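You operate a simulated robot arm through the tools that you are given. There is no shell and no other tool. Be economical: measure what you need, move in short steps, check, and stop when the job is done.

The job below is to be done with a simulated robot arm. You get a single attempt, and the scene is never put back.

JOB
Open the flat mould and lay the amber part in the steel tray.
Fine: orange rocker off first, both clamps open, top half on the wooden board.

It is judged by the outcome, as a careful person would: the job done as asked, and still so three seconds after it is handed in. It fails if anything else is knocked over, pushed out of place, dropped, spilled or broken.

ROBOT AND FRAMES
A 6-joint arm with a four-finger gripper on a trunk, on a base that drives. Base frame: it is fixed to the floor where the robot stands at the start and does not move with it; the origin is under the middle of the robot, x ahead of it, y to its left, z up. Units: mm, degrees, N and s.
Its first joint turns from -166.0 to 166.0 degrees. Places, roughly: blue clamp of the lower half [1000, 100, 900]; inside of the steel tray [800, 100, 900]; orange rocker [800, 0, 900]; red clamp of the lower half [900, 100, 900]; top of the wooden board [1100, 100, 900]. Payload 3.43 kg.
Tool frame: the origin (TCP) lies between the finger pads and is the grasp point; the fingertips stand 30 mm ahead of it; z points along the fingers, y is the line along which they close. The gripper opens to 120 mm. The gripper's body begins 85 mm behind the TCP.
Orientation is that of the tool frame in the base frame, as [roll, pitch, yaw] about the fixed x, y, z axes, in that order (R = Rz(yaw) Ry(pitch) Rx(roll)). With the fingers straight down and closing along the base's y, the tool's x points along the base's -x, its y along +y and its z along -z.

CONTROLS
- The arm moves only by the tool apply_moves. Its argument "deltas" is a list of rows, each an object of numbers (a shift or turn left out is 0, a gripper value left out holds the last): "tx", "ty", "tz": the shift along the base's x, y, z in units of 25 mm (1.0 is 25 mm); "ax", "ay", "az": the turn, a rotation vector about the base's x, y, z in units of 5 degrees (1.0 is 5 degrees). In form: [{"tx": .., "ty": .., "tz": .., "ax": .., "ay": .., "az": ..}, ...]. A call has 1 to 12 rows; each row shifts and turns the commanded pose from where the row before left it. "hand" is the gripper command, from -1 (shut) to 1 (fully open), values between in proportion, set as the call begins (left out, the last holds). A call with a number of a shift or a turn outside -1 to 1 is refused whole. A row lasts 0.2 s, in which the tool goes at most 50 mm and 8.6 degrees; a call with a longer step from one row to the next is refused whole, and so is a gripper value outside its range. A pose out of reach is approached as far as the arm can. The call stops where the force on the tool passes 50 N (or 10 N more than at its start, if that is more) or the arm is blocked; 0.2 s more then pass. Each finger halts on what it meets, pressing with about 32 N; the grip force reading is that of the motor and also rises with nothing between the fingers. The clock runs only during rows and for 0.2 s after the last one: add rows that do not move to give the fingers time. The reply holds the time, the measured pose of the TCP, the force on the tool along the base axes, the opening and the grip force, in the units named above and with some noise, with the torque about the TCP (base axes, N m) and any sound that the robot's microphone picked up.
- Cameras (640 x 400 px; columns grow to the right, rows downward): "scene" is now at [-200.7, 193.2, 1261.1]; the picture's right is [0.08, -1.00, -0.00], its down [-0.08, -0.01, -1.00] and it looks along [0.99, 0.08, -0.08] (base axes); focal length 268 px, centre (320, 200). "wrist" rides on the gripper at [72, -17, -120] in the tool frame; the picture's right is [0.23, 0.97, 0.00], its down [-0.81, 0.19, -0.55] and it looks along [-0.54, 0.13, 0.83] (tool axes); focal length 275 px, centre (320, 200). There is no depth. A picture from a camera that has moved, and an enlarged one, comes with that camera's place and axes in the base frame and with its lens.
- capture(camera): a new picture of that camera. No time passes.
- drive_base(legs): drives the robot by 1 to 6 legs, each [ahead, turn to the left] in mm and degrees, along the robot's own axes; the way and the turn of a leg run together, so that a leg with both is an arc; at most 1500 mm and 180 degrees a leg. The arm and the cameras ride along, it lands a little off, and it stops where it bumps. It gives what a move gives.
- turn_head(pan, tilt): turns the head with the scene camera to pan (to the left, within 143 degrees either way) and tilt (down, from -29 to 69), counted from straight ahead of the robot. It gives what a move gives.
- close_up(camera, box): a new picture of the part [left, top, right, bottom] of that camera's present view, enlarged. No time passes.
- sign_off(): hands the job in; it is judged then, once.

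Go step by step. Nothing tells you exact positions but the pictures and the camera data: compare them with the known pose of the tool, close in by small moves and look again before you grip or let go. The budget is 120 turns and 90 pictures, counting those below and the enlarged ones. Unless the task says otherwise, let go and move clear before handing in, and close with one line.

The tools are called as name(argument=value, ...) on one line, values as JSON. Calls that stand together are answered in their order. apply_moves: Moves the arm, as the interface text tells. Its arguments: {"type":"object","properties":{"deltas":{"type":"array","items":{"type":"object","properties":{"tx":{"type":"number"},"ty":{"type":"number"},"tz":{"type":"number"},"ax":{"type":"number"},"ay":{"type":"number"},"az":{"type":"number"}}}},"hand":{"type":"number"}},"required":["deltas"]} The other tools are called the same way: drive_base (legs) drives the base; turn_head (pan, tilt) turns the head that bears the scene camera; capture (camera) takes a picture; close_up (camera, box) takes an enlarged picture of a part of a camera's view; sign_off () hands the job in.

At the start:

```text
clock: 0.0
position: [651.9, 327.2, 1208.7]
ee_rot: [-180.0, -0.1, 179.9]
ft_force: [0.2, 0.3, -0.3]
moment: [-0.03, -0.02, 0.0]
opening: 120.1
grip_force: 0.0
robot x, y, heading: [-0.1, -2.9, -0.0]
head pan, tilt: [4.4, 3.8]
```

scene: 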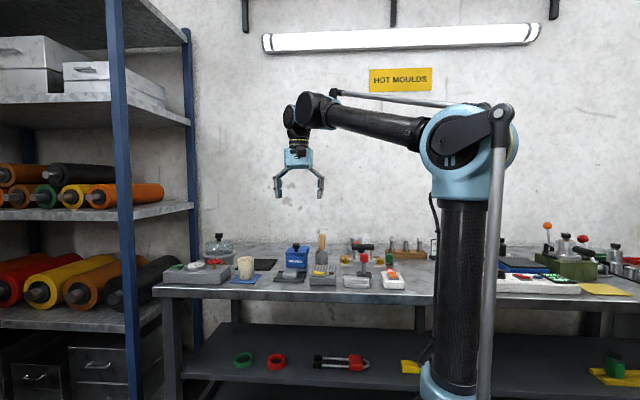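
wrist: 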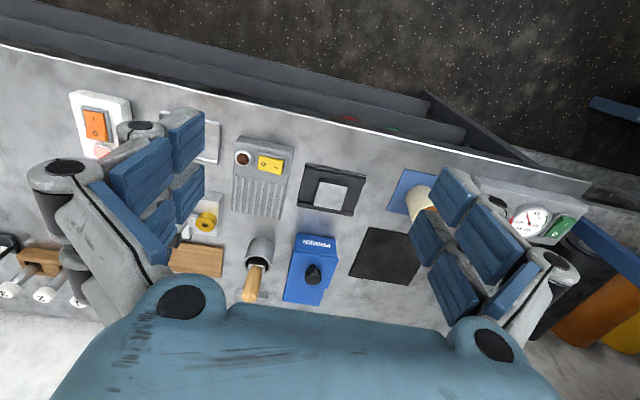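

I see a bench with many items; the orange rocker is on a white box at right of the wrist view. I'll look at enlarged views before moving.

close_up(camera="scene", box=[150, 220, 450, 300])

close_up(camera="wrist", box=[0, 80, 320, 320])

```text
2.13 times, centred on (300, 260) of scene
camera zoom: at [-200.7, 193.2, 1261.1], right [0.08, -1.0, 0.0], down [-0.08, -0.01, -1.0], along [0.99, 0.08, -0.08], focal length 573 px, centre (363, 72)
```

zoom: 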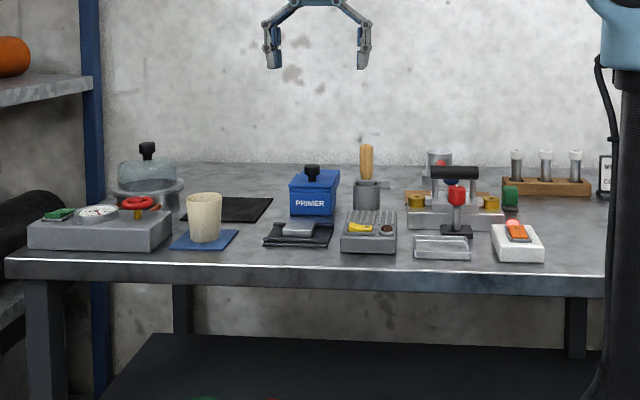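

```text
1.67 times, centred on (160, 200) of wrist
camera zoom: at [579.8, 310.1, 1329.1], right [-0.23, 0.97, 0.0], down [0.81, 0.19, 0.55], along [0.54, 0.13, -0.83], focal length 459 px, centre (587, 200)
```

zoom: 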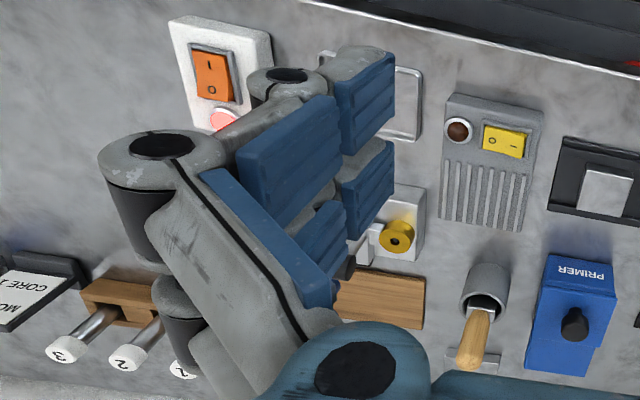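

I take the mould to be the block with the black handle around (900, 100). I'll move the hand above it, to look down with the wrist camera.

apply_moves(deltas=[{"ty": -1}, {"ty": -1}, {"ty": -1}, {"ty": -1}, {"ty": -1}, {"ty": -1}, {"ty": -1}, {"ty": -1}, {"ty": -1}, {"ty": -1}, {"ty": -1}, {"ty": -1}])

capture(camera="wrist")

turn_head(pan=-5, tilt=18)

close_up(camera="scene", box=[220, 120, 420, 245])

```text
clock: 2.6
position: [638.0, 25.2, 1215.0]
ee_rot: [-180.0, 0.6, -179.9]
ft_force: [-0.3, -0.9, -0.1]
moment: [-0.01, 0.02, 0.01]
opening: 120.0
grip_force: 0.0
robot x, y, heading: [-0.5, -1.6, -0.2]
head pan, tilt: [4.4, 3.8]
```

```text
85 pictures are left
camera wrist: at [564.4, 8.9, 1335.8], right [-0.23, 0.97, 0.0], down [0.8, 0.19, 0.56], along [0.55, 0.13, -0.83], focal length 275 px, centre (320, 200)
```

wrist: 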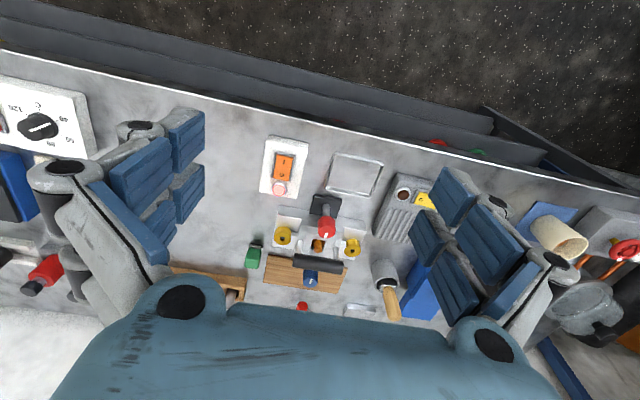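

```text
clock: 3.4
position: [636.6, 25.5, 1215.4]
ee_rot: [-180.0, 0.6, -179.9]
ft_force: [0.3, -0.7, -1.0]
moment: [0.0, -0.01, 0.0]
opening: 119.9
grip_force: 0.0
robot x, y, heading: [0.3, -1.1, -0.2]
head pan, tilt: [-5.0, 18.0]
```

```text
3.20 times, centred on (320, 182) of scene
camera zoom: at [-199.3, 178.0, 1238.1], right [-0.09, -1.0, 0.0], down [-0.32, 0.03, -0.95], along [0.94, -0.08, -0.32], focal length 859 px, centre (320, 256)
```

zoom: 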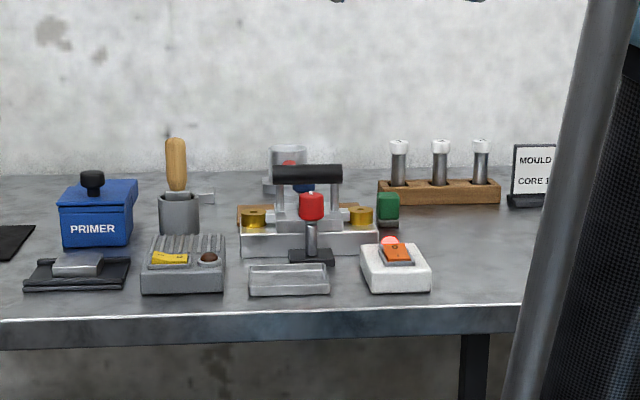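

The mould is in the middle: white lower half, red clamp near, blue clamp far, black-handled top, wooden board behind. I'll enlarge it.

close_up(camera="wrist", box=[230, 120, 420, 240])

close_up(camera="wrist", box=[240, 200, 400, 320])

close_up(camera="scene", box=[285, 155, 365, 215])

```text
3.33 times, centred on (325, 180) of wrist
camera zoom: at [564.3, 9.4, 1335.8], right [-0.23, 0.97, 0.0], down [0.8, 0.19, 0.56], along [0.55, 0.13, -0.83], focal length 918 px, centre (303, 267)
```

zoom: 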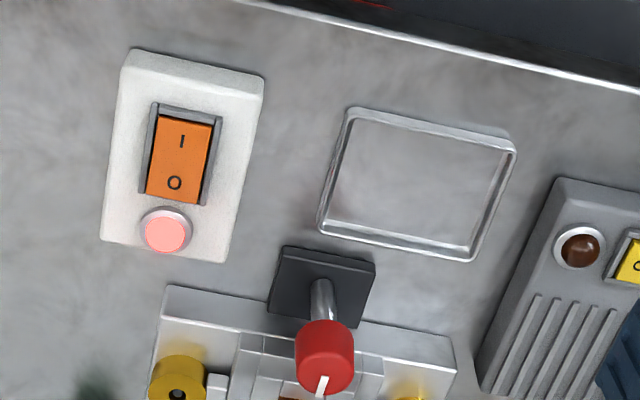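

```text
3.33 times, centred on (320, 260) of wrist
camera zoom: at [564.3, 9.4, 1335.8], right [-0.23, 0.97, 0.0], down [0.8, 0.19, 0.56], along [0.55, 0.13, -0.83], focal length 918 px, centre (320, 0)
```

zoom: 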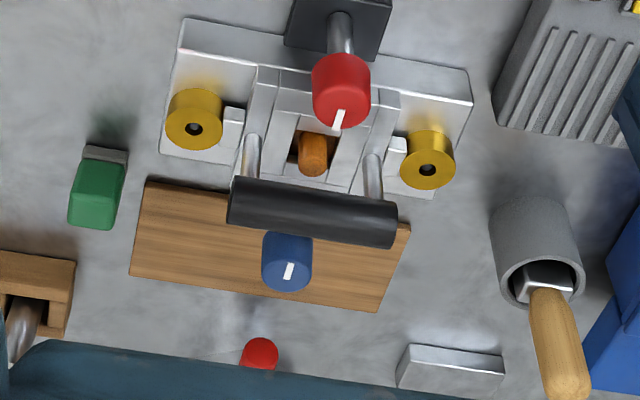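

```text
6.67 times, centred on (325, 185) of scene
camera zoom: at [-199.3, 178.0, 1238.1], right [-0.09, -1.0, 0.0], down [-0.32, 0.03, -0.95], along [0.94, -0.08, -0.32], focal length 1789 px, centre (287, 300)
```

zoom: 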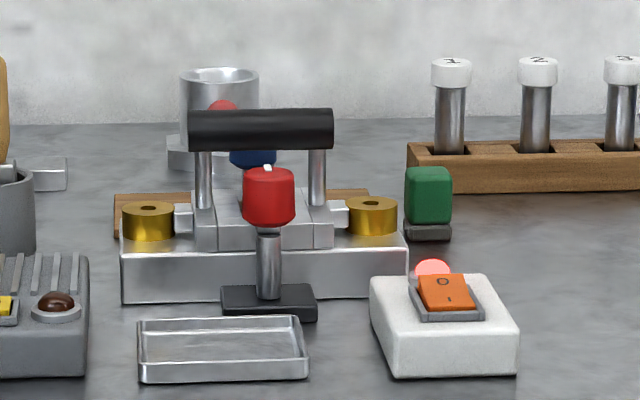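

The rocker I place at about (797, -3, 905), with its O end at x≈812 beside the lit lamp. I'll close the hand and go above the O end.

apply_moves(deltas=[{"tx": 0.78, "ty": -0.124, "tz": -0.9}, {"tx": 0.78, "ty": -0.124, "tz": -0.9}, {"tx": 0.78, "ty": -0.124, "tz": -0.9}, {"tx": 0.78, "ty": -0.124, "tz": -0.9}, {"tx": 0.78, "ty": -0.124, "tz": -0.9}, {"tx": 0.78, "ty": -0.124, "tz": -0.9}, {"tx": 0.78, "ty": -0.124, "tz": -0.9}, {"tx": 0.78, "ty": -0.124, "tz": -0.9}, {"tx": 0.78, "ty": -0.124, "tz": -0.9}, {}], hand=-1)

capture(camera="wrist")

close_up(camera="scene", box=[285, 125, 385, 215])

```text
clock: 5.6
position: [813.0, -1.5, 1010.3]
ee_rot: [-179.9, 0.6, 180.0]
ft_force: [0.5, 0.5, 0.9]
moment: [0.01, 0.0, 0.0]
opening: 0.0
grip_force: 32.2
robot x, y, heading: [-0.2, -0.8, -0.0]
head pan, tilt: [-5.0, 18.0]
```

```text
80 pictures are left
camera wrist: at [739.6, -17.8, 1131.7], right [-0.23, 0.97, 0.0], down [0.8, 0.19, 0.56], along [0.55, 0.13, -0.83], focal length 275 px, centre (320, 200)
```

wrist: 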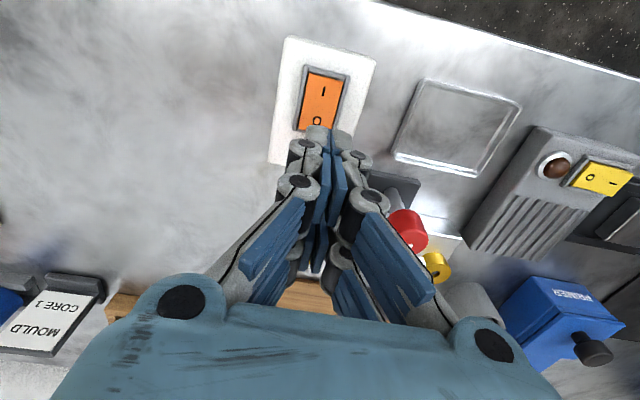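

```text
4.44 times, centred on (335, 170) of scene
camera zoom: at [-199.3, 178.0, 1238.0], right [-0.09, -1.0, 0.0], down [-0.32, 0.03, -0.95], along [0.94, -0.08, -0.32], focal length 1193 px, centre (253, 333)
```

zoom: 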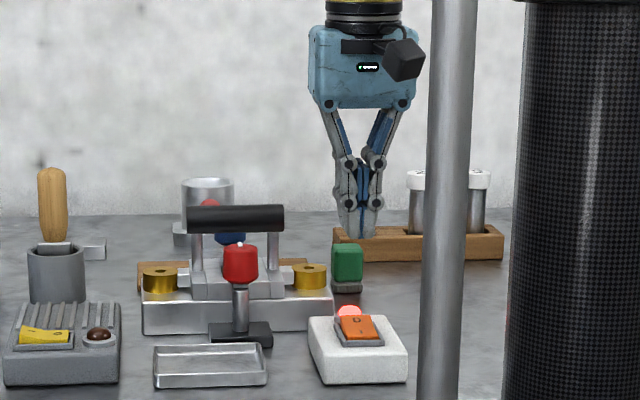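

Aligned above the O end. Descending in short steps.

apply_moves(deltas=[{"tz": -0.8, "ty": -0.1}, {"tz": -0.8}, {"tz": -0.6}, {}])

close_up(camera="scene", box=[315, 165, 375, 215])

close_up(camera="wrist", box=[240, 50, 480, 200])

```text
clock: 6.6
position: [812.0, -3.2, 959.7]
ee_rot: [180.0, 0.5, -180.0]
ft_force: [0.2, 1.1, -0.2]
moment: [0.0, -0.01, -0.01]
opening: 0.1
grip_force: 32.3
robot x, y, heading: [-3.6, -2.1, -0.3]
head pan, tilt: [-5.0, 18.0]
```

```text
8.00 times, centred on (345, 190) of scene
camera zoom: at [-199.2, 178.1, 1238.0], right [-0.09, -1.0, 0.0], down [-0.32, 0.03, -0.95], along [0.94, -0.08, -0.32], focal length 2147 px, centre (120, 280)
```

zoom: 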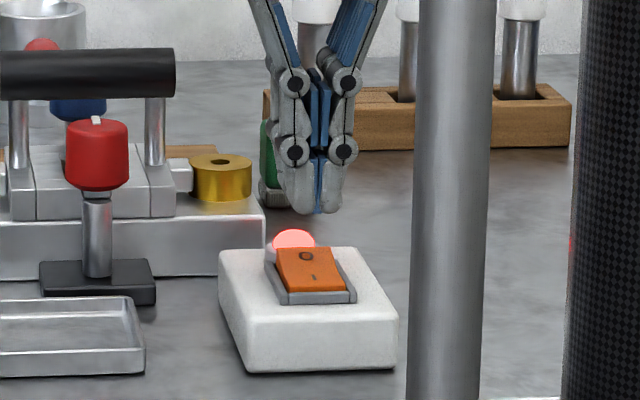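

```text
2.67 times, centred on (360, 125) of wrist
camera zoom: at [739.1, -20.7, 1079.7], right [-0.23, 0.97, 0.0], down [0.8, 0.19, 0.56], along [0.55, 0.13, -0.83], focal length 734 px, centre (213, 400)
```

zoom: 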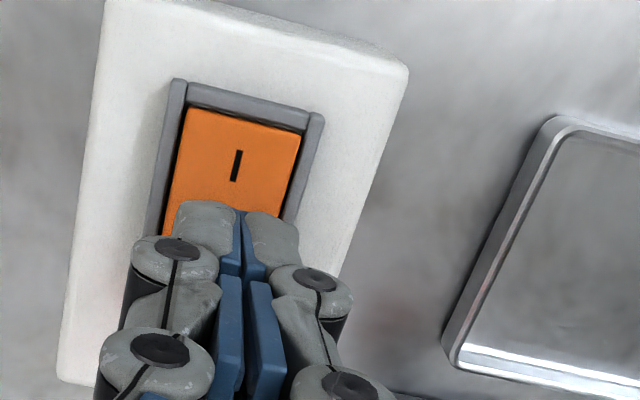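

Tip about 20 mm above the O end, slightly right of centre. Nudging left and pressing down slowly.

apply_moves(deltas=[{"tz": -0.3, "ty": 0.16}, {"tz": -0.3}, {"tz": -0.15}, {"tz": -0.15}, {"tz": -0.1}, {"tz": -0.1}, {"tz": -0.1}])

close_up(camera="scene", box=[315, 165, 375, 215])

```text
clock: 8.2
position: [812.1, -0.7, 928.8]
ee_rot: [-180.0, 0.7, 180.0]
ft_force: [9.1, -0.8, 30.6]
moment: [0.01, 0.04, -0.04]
opening: 6.1
grip_force: 33.6
robot x, y, heading: [-0.1, -3.4, 0.1]
head pan, tilt: [-5.0, 18.0]
```

```text
8.00 times, centred on (345, 190) of scene
camera zoom: at [-199.9, 178.0, 1237.9], right [-0.09, -1.0, 0.0], down [-0.32, 0.03, -0.95], along [0.94, -0.08, -0.32], focal length 2147 px, centre (120, 280)
```

zoom: 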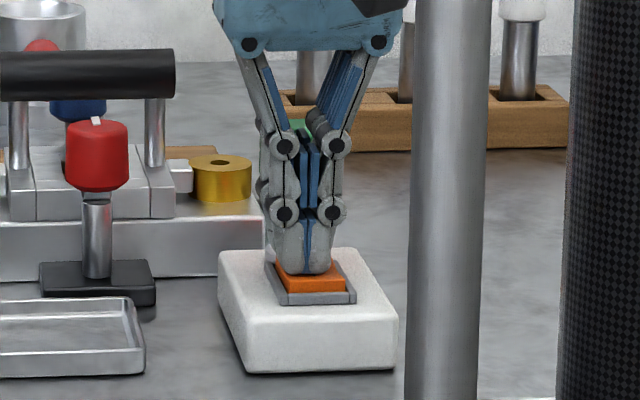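

It has pressed with 30 N and the rocker seems tilted. Lifting to check the lamp.

apply_moves(deltas=[{"tz": 1}, {"tz": 1}, {"tz": 1}, {"tz": 1}, {}])

close_up(camera="scene", box=[300, 155, 380, 215])

```text
clock: 9.4
position: [810.6, 1.5, 1029.6]
ee_rot: [-180.0, 0.7, 180.0]
ft_force: [0.4, -0.4, 0.4]
moment: [-0.04, 0.04, 0.0]
opening: 0.0
grip_force: 33.5
robot x, y, heading: [-4.8, -3.3, -0.0]
head pan, tilt: [-5.0, 18.0]
```

```text
6.67 times, centred on (340, 185) of scene
camera zoom: at [-199.2, 178.0, 1238.0], right [-0.09, -1.0, 0.0], down [-0.32, 0.03, -0.95], along [0.94, -0.08, -0.32], focal length 1789 px, centre (187, 300)
```

zoom: 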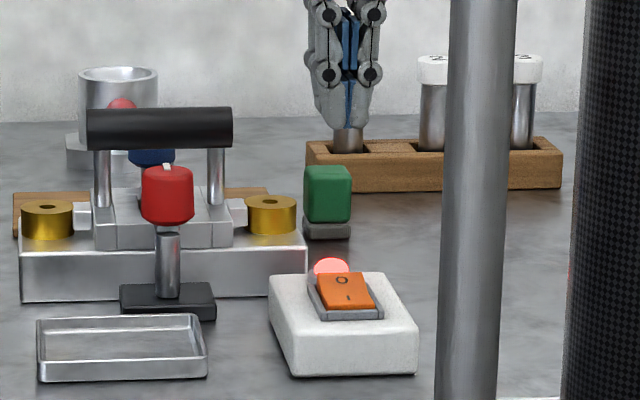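

The lamp still looks lit. I'll back off toward the robot to view rocker and lamp from above.

apply_moves(deltas=[{"tx": -1, "tz": 1}, {"tx": -1, "tz": 1}, {"tx": -1}, {"tx": -1}, {}])

close_up(camera="wrist", box=[240, 60, 440, 190])

```text
clock: 10.6
position: [714.8, 1.2, 1079.5]
ee_rot: [180.0, 0.6, -179.9]
ft_force: [-0.5, 0.4, 0.1]
moment: [-0.02, 0.02, -0.01]
opening: 0.2
grip_force: 33.0
robot x, y, heading: [4.2, -5.7, 0.1]
head pan, tilt: [-5.0, 18.0]
```

```text
3.08 times, centred on (340, 125) of wrist
camera zoom: at [640.9, -15.0, 1199.2], right [-0.23, 0.97, 0.0], down [0.8, 0.19, 0.56], along [0.55, 0.13, -0.83], focal length 847 px, centre (258, 431)
```

zoom: 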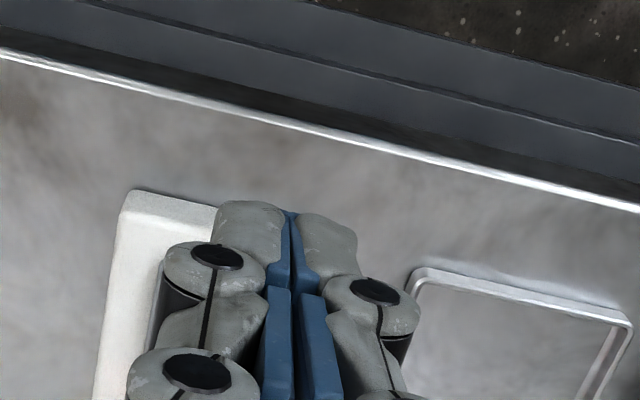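

Fingers are in the way; I'll open the hand and shift left to look at the clamps and rocker together.

apply_moves(deltas=[{"ty": 0.6}, {"ty": 0.6}, {}, {}], hand=1)

capture(camera="wrist")

```text
clock: 11.6
position: [714.9, 31.9, 1079.2]
ee_rot: [180.0, 0.6, -179.9]
ft_force: [0.9, -0.1, -0.3]
moment: [0.01, 0.02, 0.0]
opening: 120.1
grip_force: 0.1
robot x, y, heading: [-1.3, -1.7, -0.2]
head pan, tilt: [-5.0, 18.0]
```

```text
73 pictures are left
camera wrist: at [641.3, 14.9, 1199.3], right [-0.23, 0.97, 0.0], down [0.8, 0.19, 0.56], along [0.55, 0.13, -0.83], focal length 275 px, centre (320, 200)
```

wrist: 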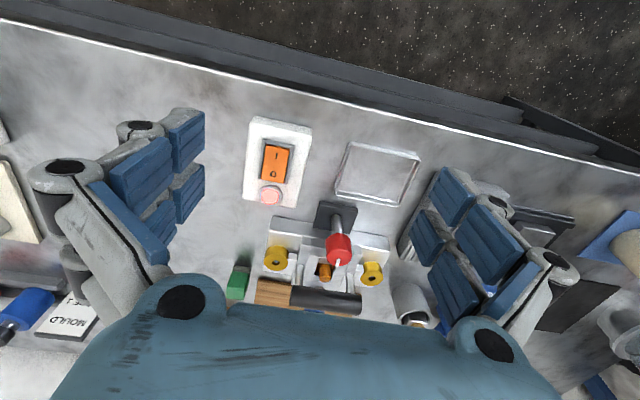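

close_up(camera="wrist", box=[235, 110, 335, 210])

close_up(camera="wrist", box=[240, 190, 400, 320])

```text
4.00 times, centred on (285, 160) of wrist
camera zoom: at [641.3, 14.9, 1199.3], right [-0.23, 0.97, 0.0], down [0.8, 0.19, 0.56], along [0.55, 0.13, -0.83], focal length 1101 px, centre (460, 360)
```

zoom: 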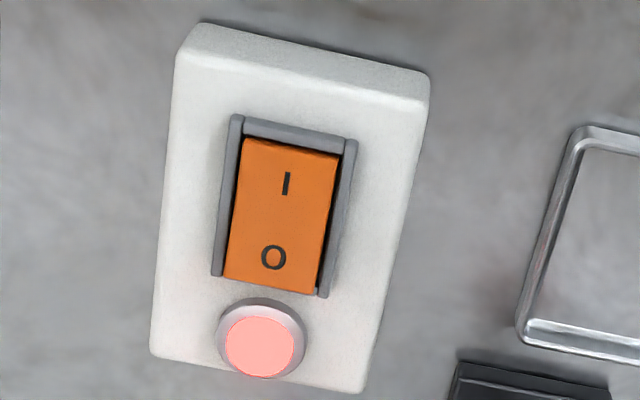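

```text
3.08 times, centred on (320, 255) of wrist
camera zoom: at [641.3, 14.9, 1199.3], right [-0.23, 0.97, 0.0], down [0.8, 0.19, 0.56], along [0.55, 0.13, -0.83], focal length 847 px, centre (320, 31)
```

zoom: 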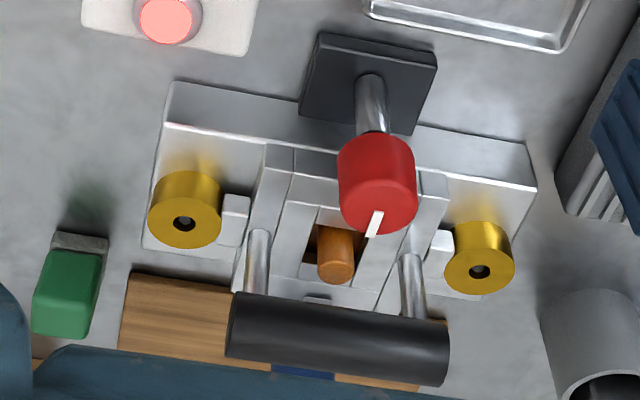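

The rocker still has its I side down and the lamp lit, so the press was not deep enough. I'll go back and press the O end further.

apply_moves(deltas=[{"tx": 0.8, "ty": -0.27}, {"tx": 0.8, "ty": -0.27}, {"tx": 0.8, "ty": -0.27}, {"tx": 0.8, "ty": -0.27}, {"tx": 0.8, "ty": -0.27}, {"tz": -0.9}, {"tz": -0.9}, {"tz": -0.9}, {"tz": -0.9}, {"tz": -0.9}, {}], hand=-1)

```text
clock: 14.0
position: [812.8, -3.4, 964.5]
ee_rot: [180.0, 0.7, -180.0]
ft_force: [0.9, -0.2, 0.1]
moment: [0.03, 0.02, 0.02]
opening: 0.2
grip_force: 32.0
robot x, y, heading: [2.8, -3.8, 0.1]
head pan, tilt: [-5.0, 18.0]
```

apply_moves(deltas=[{"tz": -0.5, "tx": 0.1}, {"tz": -0.5}, {"tz": -0.2}, {"tz": -0.2}, {"tz": -0.15}, {"tz": -0.1}, {"tz": -0.1}, {"tz": -0.1}, {}])

close_up(camera="scene", box=[315, 165, 375, 215])

```text
clock: 15.2
position: [805.9, -3.1, 936.8]
ee_rot: [-180.0, 1.5, 180.0]
ft_force: [2.6, -0.5, -1.7]
moment: [-0.01, 0.24, 0.0]
opening: 0.0
grip_force: 33.5
robot x, y, heading: [-1.0, -3.0, -0.1]
head pan, tilt: [-5.0, 18.0]
stopped in row 5: the force on the tool passed its limit at 65 N (the readings are from after the stop); the commanded pose is now the measured one
```

```text
8.00 times, centred on (345, 190) of scene
camera zoom: at [-198.2, 178.0, 1238.2], right [-0.09, -1.0, 0.0], down [-0.32, 0.03, -0.95], along [0.94, -0.08, -0.32], focal length 2147 px, centre (120, 280)
```

zoom: 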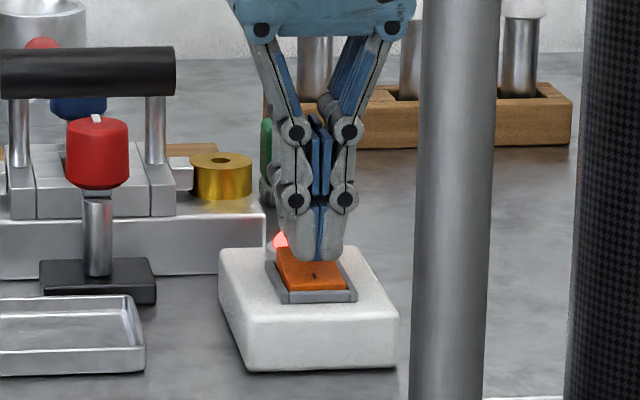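

A force spike stopped the press and the tool slid back slightly. I'll lift a little, move to the end and press more slowly.

apply_moves(deltas=[{"tz": 0.5}, {"tx": 0.4}, {"tz": -0.2}, {"tz": -0.16}, {"tz": -0.1}, {"tz": -0.08}, {"tz": -0.08}, {"tz": -0.08}, {"tz": -0.08}])

apply_moves(deltas=[{"tz": -0.08}, {"tz": -0.06}, {"tz": -0.06}, {"tz": -0.06}, {"tz": -0.06}, {"tz": -0.06}, {"tz": -0.06}, {"tz": -0.06}])

close_up(camera="scene", box=[315, 165, 375, 215])

```text
clock: 17.2
position: [815.0, -3.8, 929.6]
ee_rot: [-180.0, 1.5, 180.0]
ft_force: [0.4, -0.7, 0.5]
moment: [-0.02, -0.02, -0.01]
opening: 6.0
grip_force: 33.3
robot x, y, heading: [-1.1, -0.2, 0.3]
head pan, tilt: [-5.0, 18.0]
```

```text
clock: 17.9
position: [805.4, -4.9, 937.3]
ee_rot: [180.0, 2.1, -180.0]
ft_force: [3.4, 0.8, -2.4]
moment: [-0.02, 0.24, -0.02]
opening: 0.1
grip_force: 34.1
robot x, y, heading: [2.2, -2.6, -0.1]
head pan, tilt: [-5.0, 18.0]
stopped in row 3: the force on the tool passed its limit at 57 N (the readings are from after the stop); the commanded pose is now the measured one
```

```text
8.00 times, centred on (345, 190) of scene
camera zoom: at [-198.2, 178.0, 1238.2], right [-0.09, -1.0, 0.0], down [-0.32, 0.03, -0.95], along [0.94, -0.08, -0.32], focal length 2147 px, centre (120, 280)
```

zoom: 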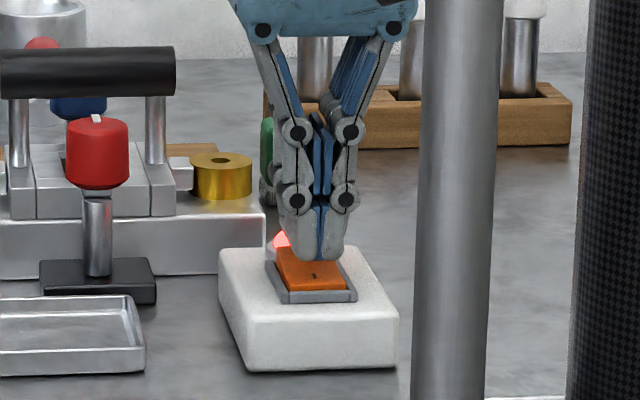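

Readings suggest the rocker may have tipped at z≈930 and then sprung back. I'll repeat the press more gently and look at the moment of contact.

apply_moves(deltas=[{"tz": 0.6}, {"tx": 0.46, "ay": -0.3}, {"tz": -0.2}, {"tz": -0.2}, {"tz": -0.1}, {"tz": -0.1}, {}])

close_up(camera="scene", box=[325, 170, 365, 210])

apply_moves(deltas=[{"tz": -0.1}, {"tz": -0.08}, {"tz": -0.08}, {}])

close_up(camera="scene", box=[325, 170, 365, 210])

```text
clock: 19.5
position: [816.2, -4.5, 937.2]
ee_rot: [-179.9, 3.6, -180.0]
ft_force: [0.1, 1.0, 0.1]
moment: [-0.01, 0.01, 0.04]
opening: 0.0
grip_force: 33.8
robot x, y, heading: [-0.7, -4.1, -0.0]
head pan, tilt: [-5.0, 18.0]
```

```text
10.00 times, centred on (345, 190) of scene
camera zoom: at [-199.2, 178.1, 1238.0], right [-0.09, -1.0, 0.0], down [-0.32, 0.03, -0.95], along [0.94, -0.08, -0.32], focal length 2684 px, centre (70, 300)
```

zoom: 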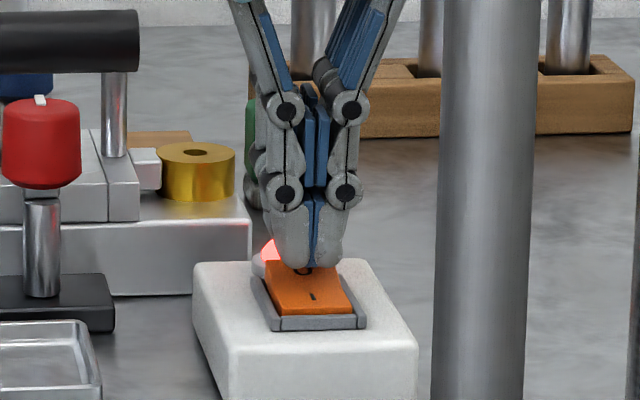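

```text
clock: 20.5
position: [816.1, -4.4, 932.4]
ee_rot: [179.9, 3.8, 180.0]
ft_force: [-1.5, -0.1, -0.1]
moment: [0.0, -0.03, -0.02]
opening: 0.0
grip_force: 33.7
robot x, y, heading: [-1.7, -5.0, -0.1]
head pan, tilt: [-5.0, 18.0]
```

```text
10.00 times, centred on (345, 190) of scene
camera zoom: at [-199.2, 178.1, 1238.0], right [-0.09, -1.0, 0.0], down [-0.32, 0.03, -0.95], along [0.94, -0.08, -0.32], focal length 2684 px, centre (70, 300)
```

zoom: 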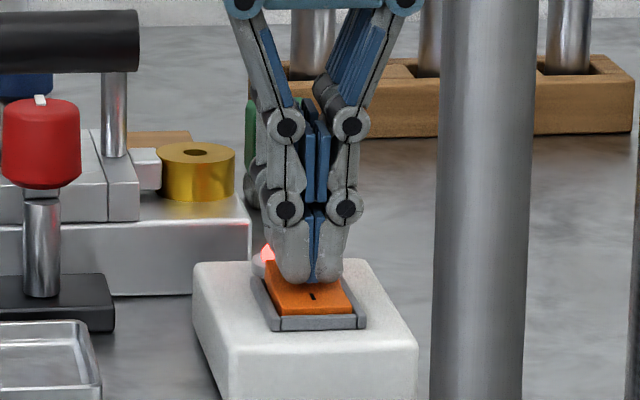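

Still just above contact; I tilted the wrong way, so I'll straighten and press on in small steps.

apply_moves(deltas=[{"ay": 0.7}, {"tz": -0.08}, {"tz": -0.08}, {"tz": -0.06}, {"tz": -0.04}, {}])

close_up(camera="scene", box=[325, 170, 365, 210])

```text
clock: 21.5
position: [806.7, -4.6, 936.8]
ee_rot: [180.0, 0.9, 180.0]
ft_force: [3.4, 1.2, -3.1]
moment: [0.0, 0.26, -0.04]
opening: 0.0
grip_force: 33.2
robot x, y, heading: [0.7, -1.1, 0.3]
head pan, tilt: [-5.0, 18.0]
stopped in row 5: the force on the tool passed its limit at 56 N (the readings are from after the stop); the commanded pose is now the measured one
```

```text
10.00 times, centred on (345, 190) of scene
camera zoom: at [-198.1, 178.1, 1238.2], right [-0.09, -1.0, 0.0], down [-0.32, 0.03, -0.95], along [0.94, -0.08, -0.32], focal length 2684 px, centre (70, 300)
```

zoom: 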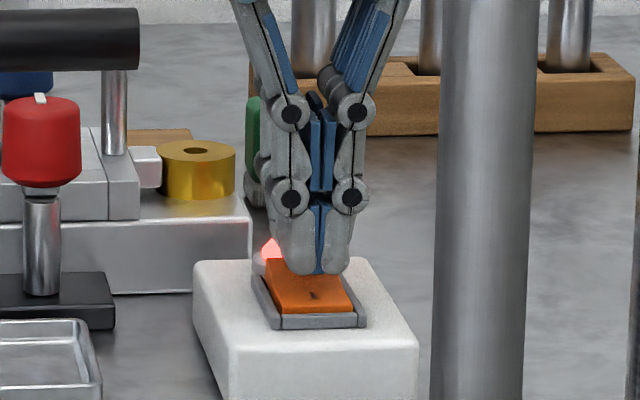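

The wide closed fingertips probably hit the frame/lamp bezel and slip off. I'll lift, turn the tool 90° so one thin finger (10 mm) can press the O end.

apply_moves(deltas=[{"tz": 1}, {"tz": 1}, {"tz": 1}, {"tz": 1}, {"tz": 1, "az": 1}, {"az": 1}, {"az": 1}, {"az": 1}, {"az": 1}, {"az": 1}, {"az": 1}, {"az": 1}])

apply_moves(deltas=[{"az": 1}, {"az": 1}, {"az": 1}, {"az": 1}, {"az": 1}, {"az": 1}, {"az": 1}, {"az": 1}, {"az": 1}, {"az": 1}, {}], hand=1)

capture(camera="wrist")

close_up(camera="scene", box=[280, 130, 380, 210])

```text
clock: 24.1
position: [806.4, -3.0, 1061.1]
ee_rot: [-180.0, 1.0, -139.9]
ft_force: [-0.4, -0.6, -0.2]
moment: [-0.03, 0.03, 0.04]
opening: 0.1
grip_force: 33.3
robot x, y, heading: [2.2, -4.6, -0.1]
head pan, tilt: [-5.0, 18.0]
```

```text
clock: 26.5
position: [805.8, -3.9, 1063.3]
ee_rot: [179.8, 1.0, -89.9]
ft_force: [-0.1, 0.3, -0.9]
moment: [0.01, 0.01, -0.01]
opening: 120.1
grip_force: 0.1
robot x, y, heading: [-1.8, -1.8, 0.2]
head pan, tilt: [-5.0, 18.0]
```

```text
65 pictures are left
camera wrist: at [822.9, -77.4, 1182.6], right [-0.97, -0.23, 0.0], down [-0.19, 0.8, 0.57], along [-0.13, 0.55, -0.82], focal length 275 px, centre (320, 200)
```

wrist: 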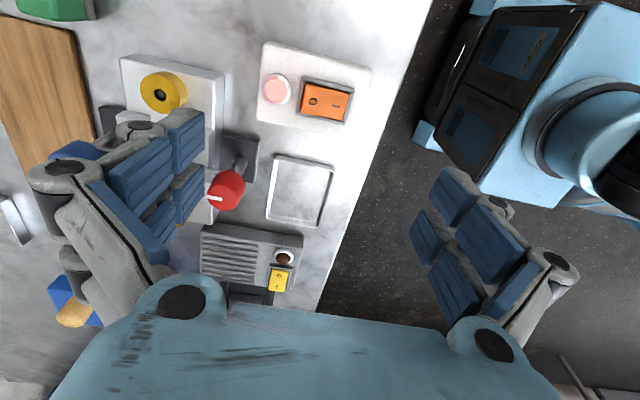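

```text
5.00 times, centred on (330, 170) of scene
camera zoom: at [-199.1, 178.1, 1238.0], right [-0.09, -1.0, 0.0], down [-0.32, 0.03, -0.95], along [0.94, -0.08, -0.32], focal length 1342 px, centre (270, 350)
```

zoom: 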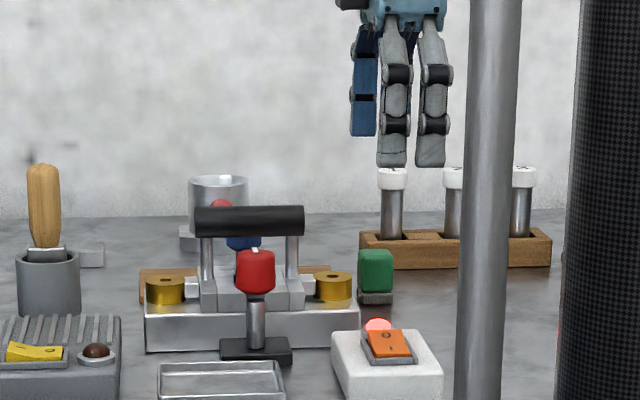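

This is a good view, with the rocker clear. I'll enlarge it before pressing with the far finger.

close_up(camera="wrist", box=[240, 30, 390, 130])

apply_moves(deltas=[{"tx": -0.8}, {"tx": -0.7}, {"tx": -0.7}, {"tz": -1}, {"tz": -1}, {"tz": -1}, {"tz": -0.6}, {}])

close_up(camera="wrist", box=[0, 0, 320, 220])

close_up(camera="scene", box=[310, 150, 370, 210])

```text
4.00 times, centred on (315, 80) of wrist
camera zoom: at [822.9, -77.4, 1182.6], right [-0.97, -0.23, 0.0], down [-0.19, 0.8, 0.57], along [-0.13, 0.55, -0.82], focal length 1101 px, centre (340, 680)
```

zoom: 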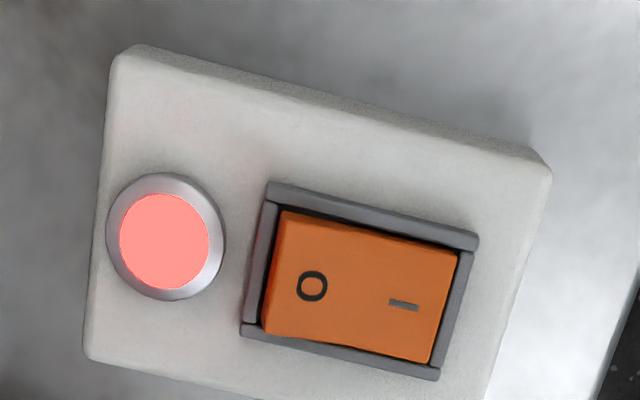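

```text
clock: 28.3
position: [750.9, -4.4, 975.7]
ee_rot: [179.9, 1.0, -89.9]
ft_force: [0.5, 0.7, -0.3]
moment: [0.02, -0.02, 0.02]
opening: 120.0
grip_force: 0.1
robot x, y, heading: [-3.4, -4.3, -0.2]
head pan, tilt: [-5.0, 18.0]
```

```text
1.82 times, centred on (160, 110) of wrist
camera zoom: at [767.7, -78.4, 1095.1], right [-0.97, -0.23, 0.0], down [-0.19, 0.8, 0.57], along [-0.13, 0.55, -0.82], focal length 500 px, centre (611, 364)
```

zoom: 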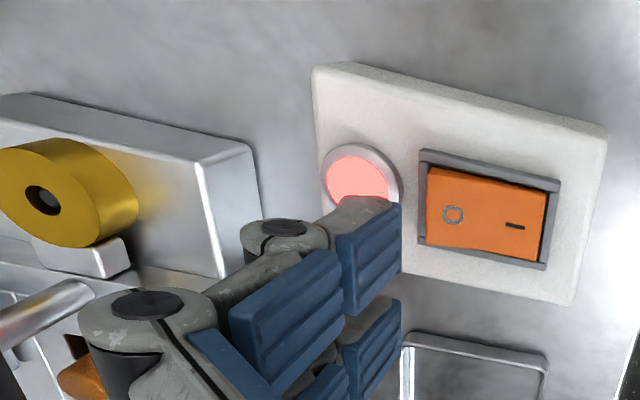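

```text
6.67 times, centred on (340, 180) of scene
camera zoom: at [-199.2, 178.1, 1238.0], right [-0.09, -1.0, 0.0], down [-0.32, 0.03, -0.95], along [0.94, -0.08, -0.32], focal length 1789 px, centre (187, 333)
```

zoom: 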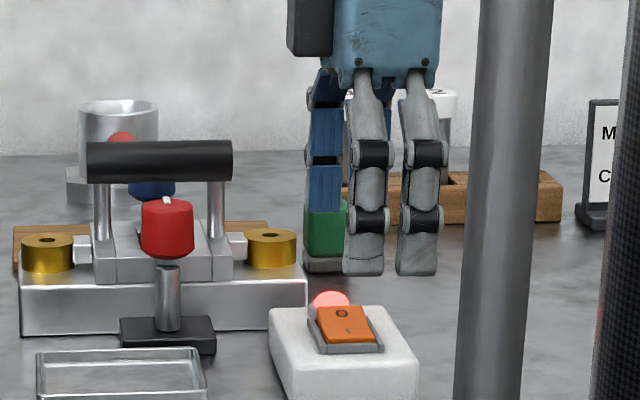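

I now notice each finger carries two parallel prongs (≈27 mm apart), so the earlier press straddled the rocker pivot and the bezel. I'll tilt the tool sideways and press the O end with a single prong corner.

apply_moves(deltas=[{"ax": -1, "ty": -0.27, "tx": -0.16}, {"ax": -1, "ty": -0.27}, {"ax": -1}, {"tz": -0.5}, {"tz": -0.3}, {}])

close_up(camera="scene", box=[315, 160, 375, 210])

close_up(camera="wrist", box=[80, 30, 320, 190])

```text
clock: 29.7
position: [747.9, -19.4, 953.5]
ee_rot: [179.9, -13.9, -89.9]
ft_force: [0.0, -0.3, 0.9]
moment: [-0.02, 0.0, 0.05]
opening: 120.1
grip_force: 0.1
robot x, y, heading: [0.9, 2.3, -0.2]
head pan, tilt: [-5.0, 18.0]
```

```text
8.00 times, centred on (345, 185) of scene
camera zoom: at [-199.2, 178.1, 1238.0], right [-0.09, -1.0, 0.0], down [-0.32, 0.03, -0.95], along [0.94, -0.08, -0.32], focal length 2147 px, centre (120, 320)
```

zoom: 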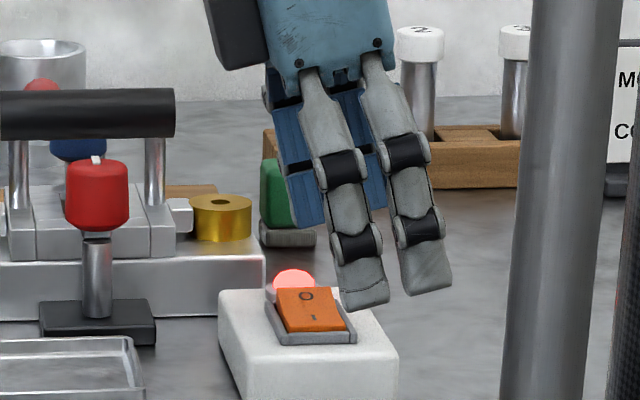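

```text
2.50 times, centred on (200, 110) of wrist
camera zoom: at [765.3, -58.9, 1088.0], right [-0.97, -0.22, 0.06], down [-0.19, 0.92, 0.34], along [-0.13, 0.32, -0.94], focal length 688 px, centre (620, 425)
```

zoom: 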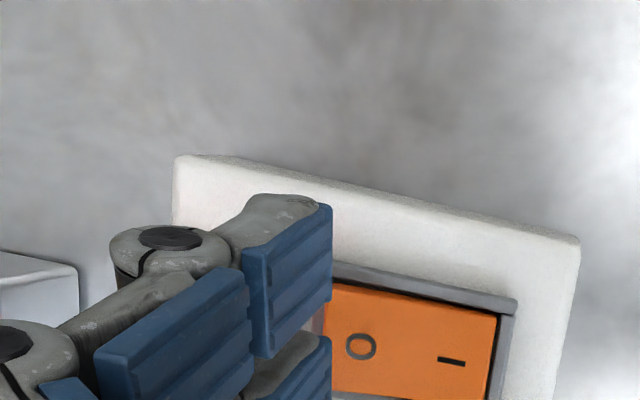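

With the hand fully open the tips swing up (only ~10 mm below TCP), so about 30 mm remain. Lowering, then pressing slowly.

apply_moves(deltas=[{"tz": -0.5, "ty": -0.1}, {"tz": -0.4}, {"tz": -0.1}, {"tz": -0.1}, {"tz": -0.1}, {"tz": -0.1}, {"tz": -0.1}])

close_up(camera="scene", box=[315, 160, 375, 210])

```text
clock: 31.3
position: [746.0, -19.7, 915.3]
ee_rot: [179.9, -14.0, -90.0]
ft_force: [-1.3, -0.5, 0.2]
moment: [0.03, 0.01, 0.02]
opening: 120.2
grip_force: 0.0
robot x, y, heading: [0.4, -6.1, -0.1]
head pan, tilt: [-5.0, 18.0]
```

```text
8.00 times, centred on (345, 185) of scene
camera zoom: at [-199.2, 178.1, 1238.0], right [-0.09, -1.0, 0.0], down [-0.32, 0.03, -0.95], along [0.94, -0.08, -0.32], focal length 2147 px, centre (120, 320)
```

zoom: 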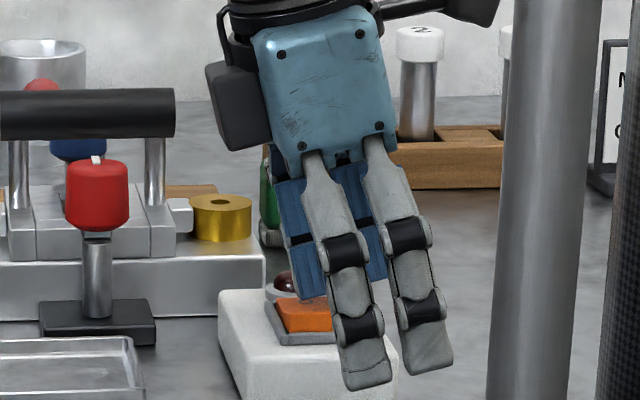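

The lamp is now dark, so the rocker has flipped to off. Lifting straight up, straightening and checking.

apply_moves(deltas=[{"tz": 1}, {"tz": 1}, {"tz": 1}, {"tz": 1}, {"tz": 1, "ax": 1}, {"tz": 1, "ax": 1}, {"ax": 0.85}, {"tx": 0.5, "ty": 0.5}, {"tx": 0.5, "ty": 0.5}, {}])

capture(camera="wrist")

close_up(camera="scene", box=[280, 155, 370, 215])

```text
clock: 33.5
position: [770.2, 3.9, 1067.7]
ee_rot: [179.9, 0.4, -90.1]
ft_force: [-0.1, 0.5, -0.2]
moment: [0.0, 0.03, 0.01]
opening: 119.7
grip_force: 0.1
robot x, y, heading: [-0.8, -2.1, 0.2]
head pan, tilt: [-5.0, 18.0]
```

```text
57 pictures are left
camera wrist: at [788.4, -67.8, 1187.8], right [-0.97, -0.23, 0.0], down [-0.19, 0.81, 0.56], along [-0.13, 0.54, -0.83], focal length 275 px, centre (320, 200)
```

wrist: 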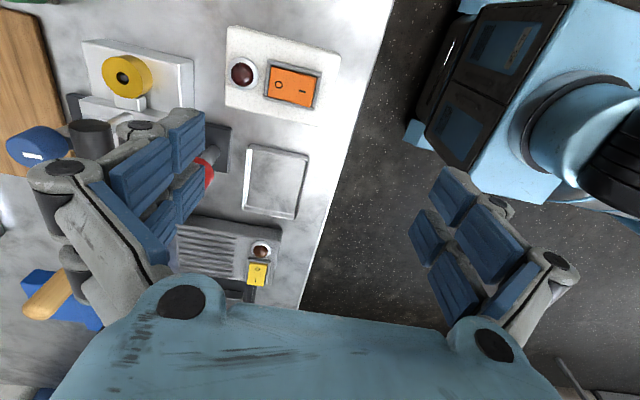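

```text
6.67 times, centred on (325, 185) of scene
camera zoom: at [-199.2, 178.1, 1238.0], right [-0.09, -1.0, 0.0], down [-0.32, 0.03, -0.95], along [0.94, -0.08, -0.32], focal length 1789 px, centre (287, 300)
```

zoom: 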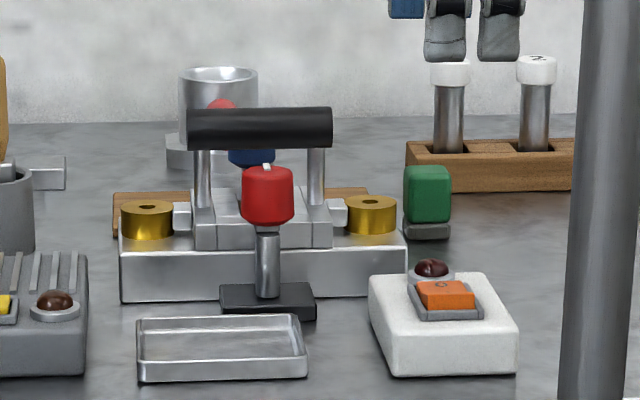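

The rocker is off and the lamp dark. Now I'll move the hand over the mould's right side to study the clamps.

apply_moves(deltas=[{"tz": 1}, {"tx": 0.9, "ty": 0.5}, {"tx": 0.9, "ty": 0.5}, {"tx": 0.9, "ty": 0.5}, {"tx": 0.9, "ty": 0.5}, {"tx": 0.7, "ty": 0.3}, {}])

capture(camera="wrist")

```text
clock: 35.1
position: [881.8, 61.6, 1092.1]
ee_rot: [179.9, 0.3, -89.9]
ft_force: [0.1, 0.9, 0.9]
moment: [-0.03, 0.0, 0.01]
opening: 119.9
grip_force: 0.0
robot x, y, heading: [-2.3, -6.6, -0.0]
head pan, tilt: [-5.0, 18.0]
```

```text
55 pictures are left
camera wrist: at [897.5, -9.8, 1213.2], right [-0.97, -0.23, 0.0], down [-0.19, 0.81, 0.56], along [-0.13, 0.54, -0.83], focal length 275 px, centre (320, 200)
```

wrist: 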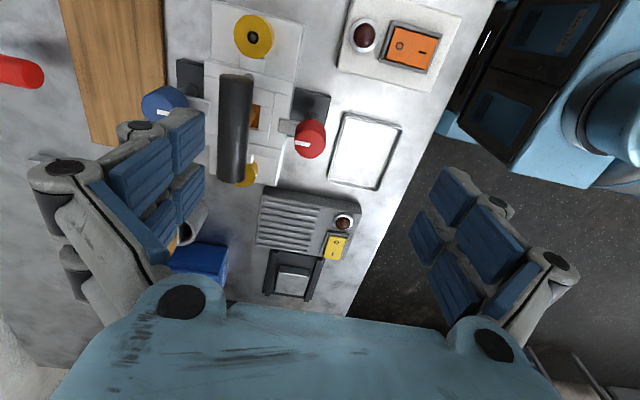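

close_up(camera="wrist", box=[135, 0, 345, 200])

```text
2.00 times, centred on (240, 100) of wrist
camera zoom: at [897.5, -9.8, 1213.2], right [-0.97, -0.23, 0.0], down [-0.19, 0.81, 0.56], along [-0.13, 0.54, -0.83], focal length 551 px, centre (480, 400)
```

zoom: 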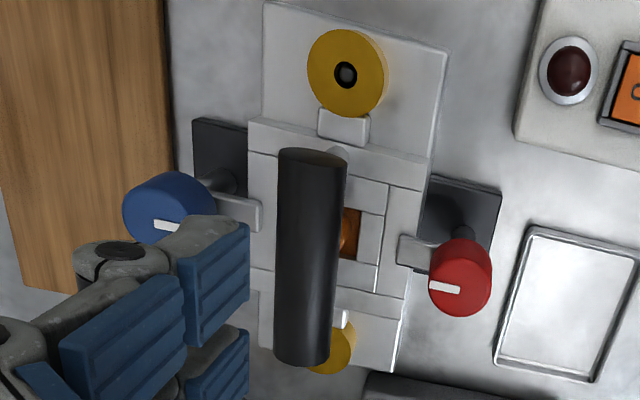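

Now it is clear: each clamp is a post with a swinging jaw over the top half, knob mark pointing toward the mould. Red knob ≈ (882, 98), blue ≈ (1021, 96), board ≈ (1104, 90): blue and board are out of reach, so I'll pull the arm back and drive 170 mm ahead.

apply_moves(deltas=[{"tz": 1}, {"tz": 1}, {"tx": -1}, {"tx": -1}, {"tx": -1}, {"tx": -1}, {"tx": -1}, {"tx": -1}, {}])

drive_base(legs=[[170, 0]])

turn_head(pan=-3, tilt=22)

capture(camera="scene")

capture(camera="wrist")

```text
clock: 37.1
position: [730.8, 61.5, 1142.7]
ee_rot: [179.8, 0.2, -90.0]
ft_force: [0.6, -0.4, 1.0]
moment: [0.05, -0.01, 0.0]
opening: 119.9
grip_force: 0.1
robot x, y, heading: [-4.5, 0.8, -0.3]
head pan, tilt: [-5.0, 18.0]
```

```text
clock: 38.6
position: [903.2, 61.7, 1142.7]
ee_rot: [179.9, 0.3, -89.9]
ft_force: [-0.4, -0.1, -0.6]
moment: [0.03, -0.01, 0.0]
opening: 120.1
grip_force: 0.1
robot x, y, heading: [174.5, -3.5, -0.2]
head pan, tilt: [-5.0, 18.0]
```

```text
clock: 39.2
position: [888.6, 64.0, 1150.8]
ee_rot: [-179.4, 0.3, -89.8]
ft_force: [0.1, -0.5, -0.1]
moment: [0.02, 0.01, 0.02]
opening: 120.0
grip_force: 0.1
robot x, y, heading: [174.3, -4.6, 0.0]
head pan, tilt: [-3.0, 22.0]
```

```text
53 pictures are left
camera scene: at [-27.7, 180.8, 1231.6], right [-0.05, -1.0, 0.0], down [-0.39, 0.02, -0.92], along [0.92, -0.05, -0.39], focal length 268 px, centre (320, 200)
```

scene: 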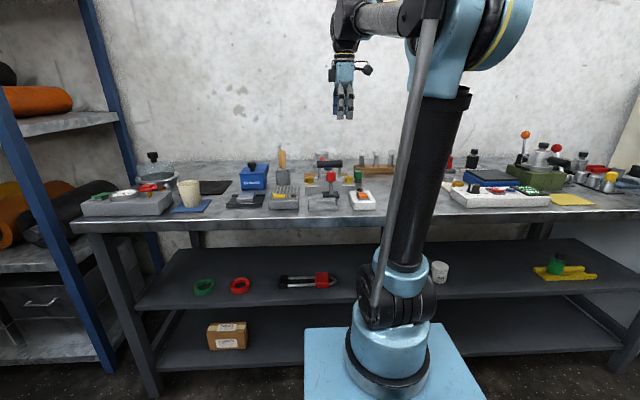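

```text
52 pictures are left
camera wrist: at [903.9, -8.4, 1272.7], right [-0.97, -0.23, -0.01], down [-0.2, 0.81, 0.55], along [-0.12, 0.54, -0.83], focal length 275 px, centre (320, 200)
```

wrist: 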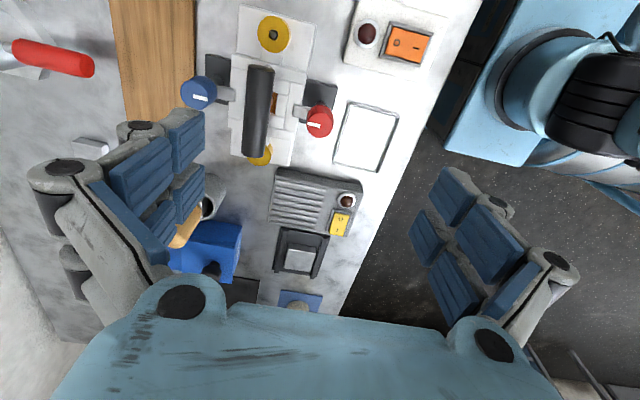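

Drove 174 mm fine. Enlarging the mould from this view to locate the knobs.

close_up(camera="wrist", box=[170, 0, 350, 180])

close_up(camera="scene", box=[290, 145, 370, 215])

```text
2.22 times, centred on (260, 90) of wrist
camera zoom: at [903.9, -8.4, 1272.7], right [-0.97, -0.23, -0.01], down [-0.2, 0.81, 0.55], along [-0.12, 0.54, -0.83], focal length 612 px, centre (453, 444)
```

zoom: 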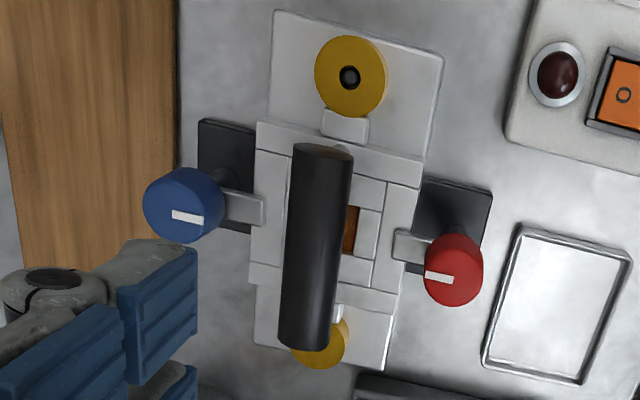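

```text
5.71 times, centred on (330, 180) of scene
camera zoom: at [-27.7, 180.8, 1231.6], right [-0.05, -1.0, 0.0], down [-0.39, 0.02, -0.92], along [0.92, -0.05, -0.39], focal length 1534 px, centre (263, 314)
```

zoom: 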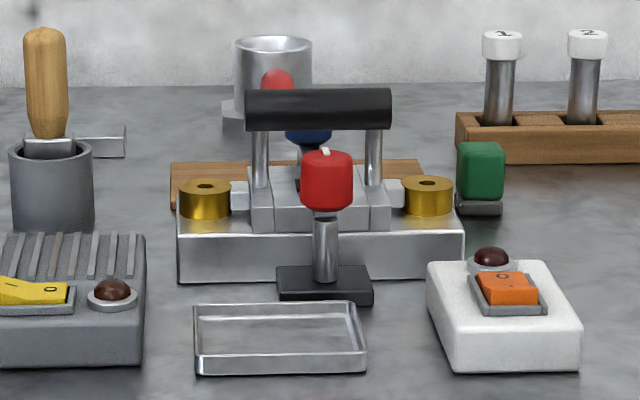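

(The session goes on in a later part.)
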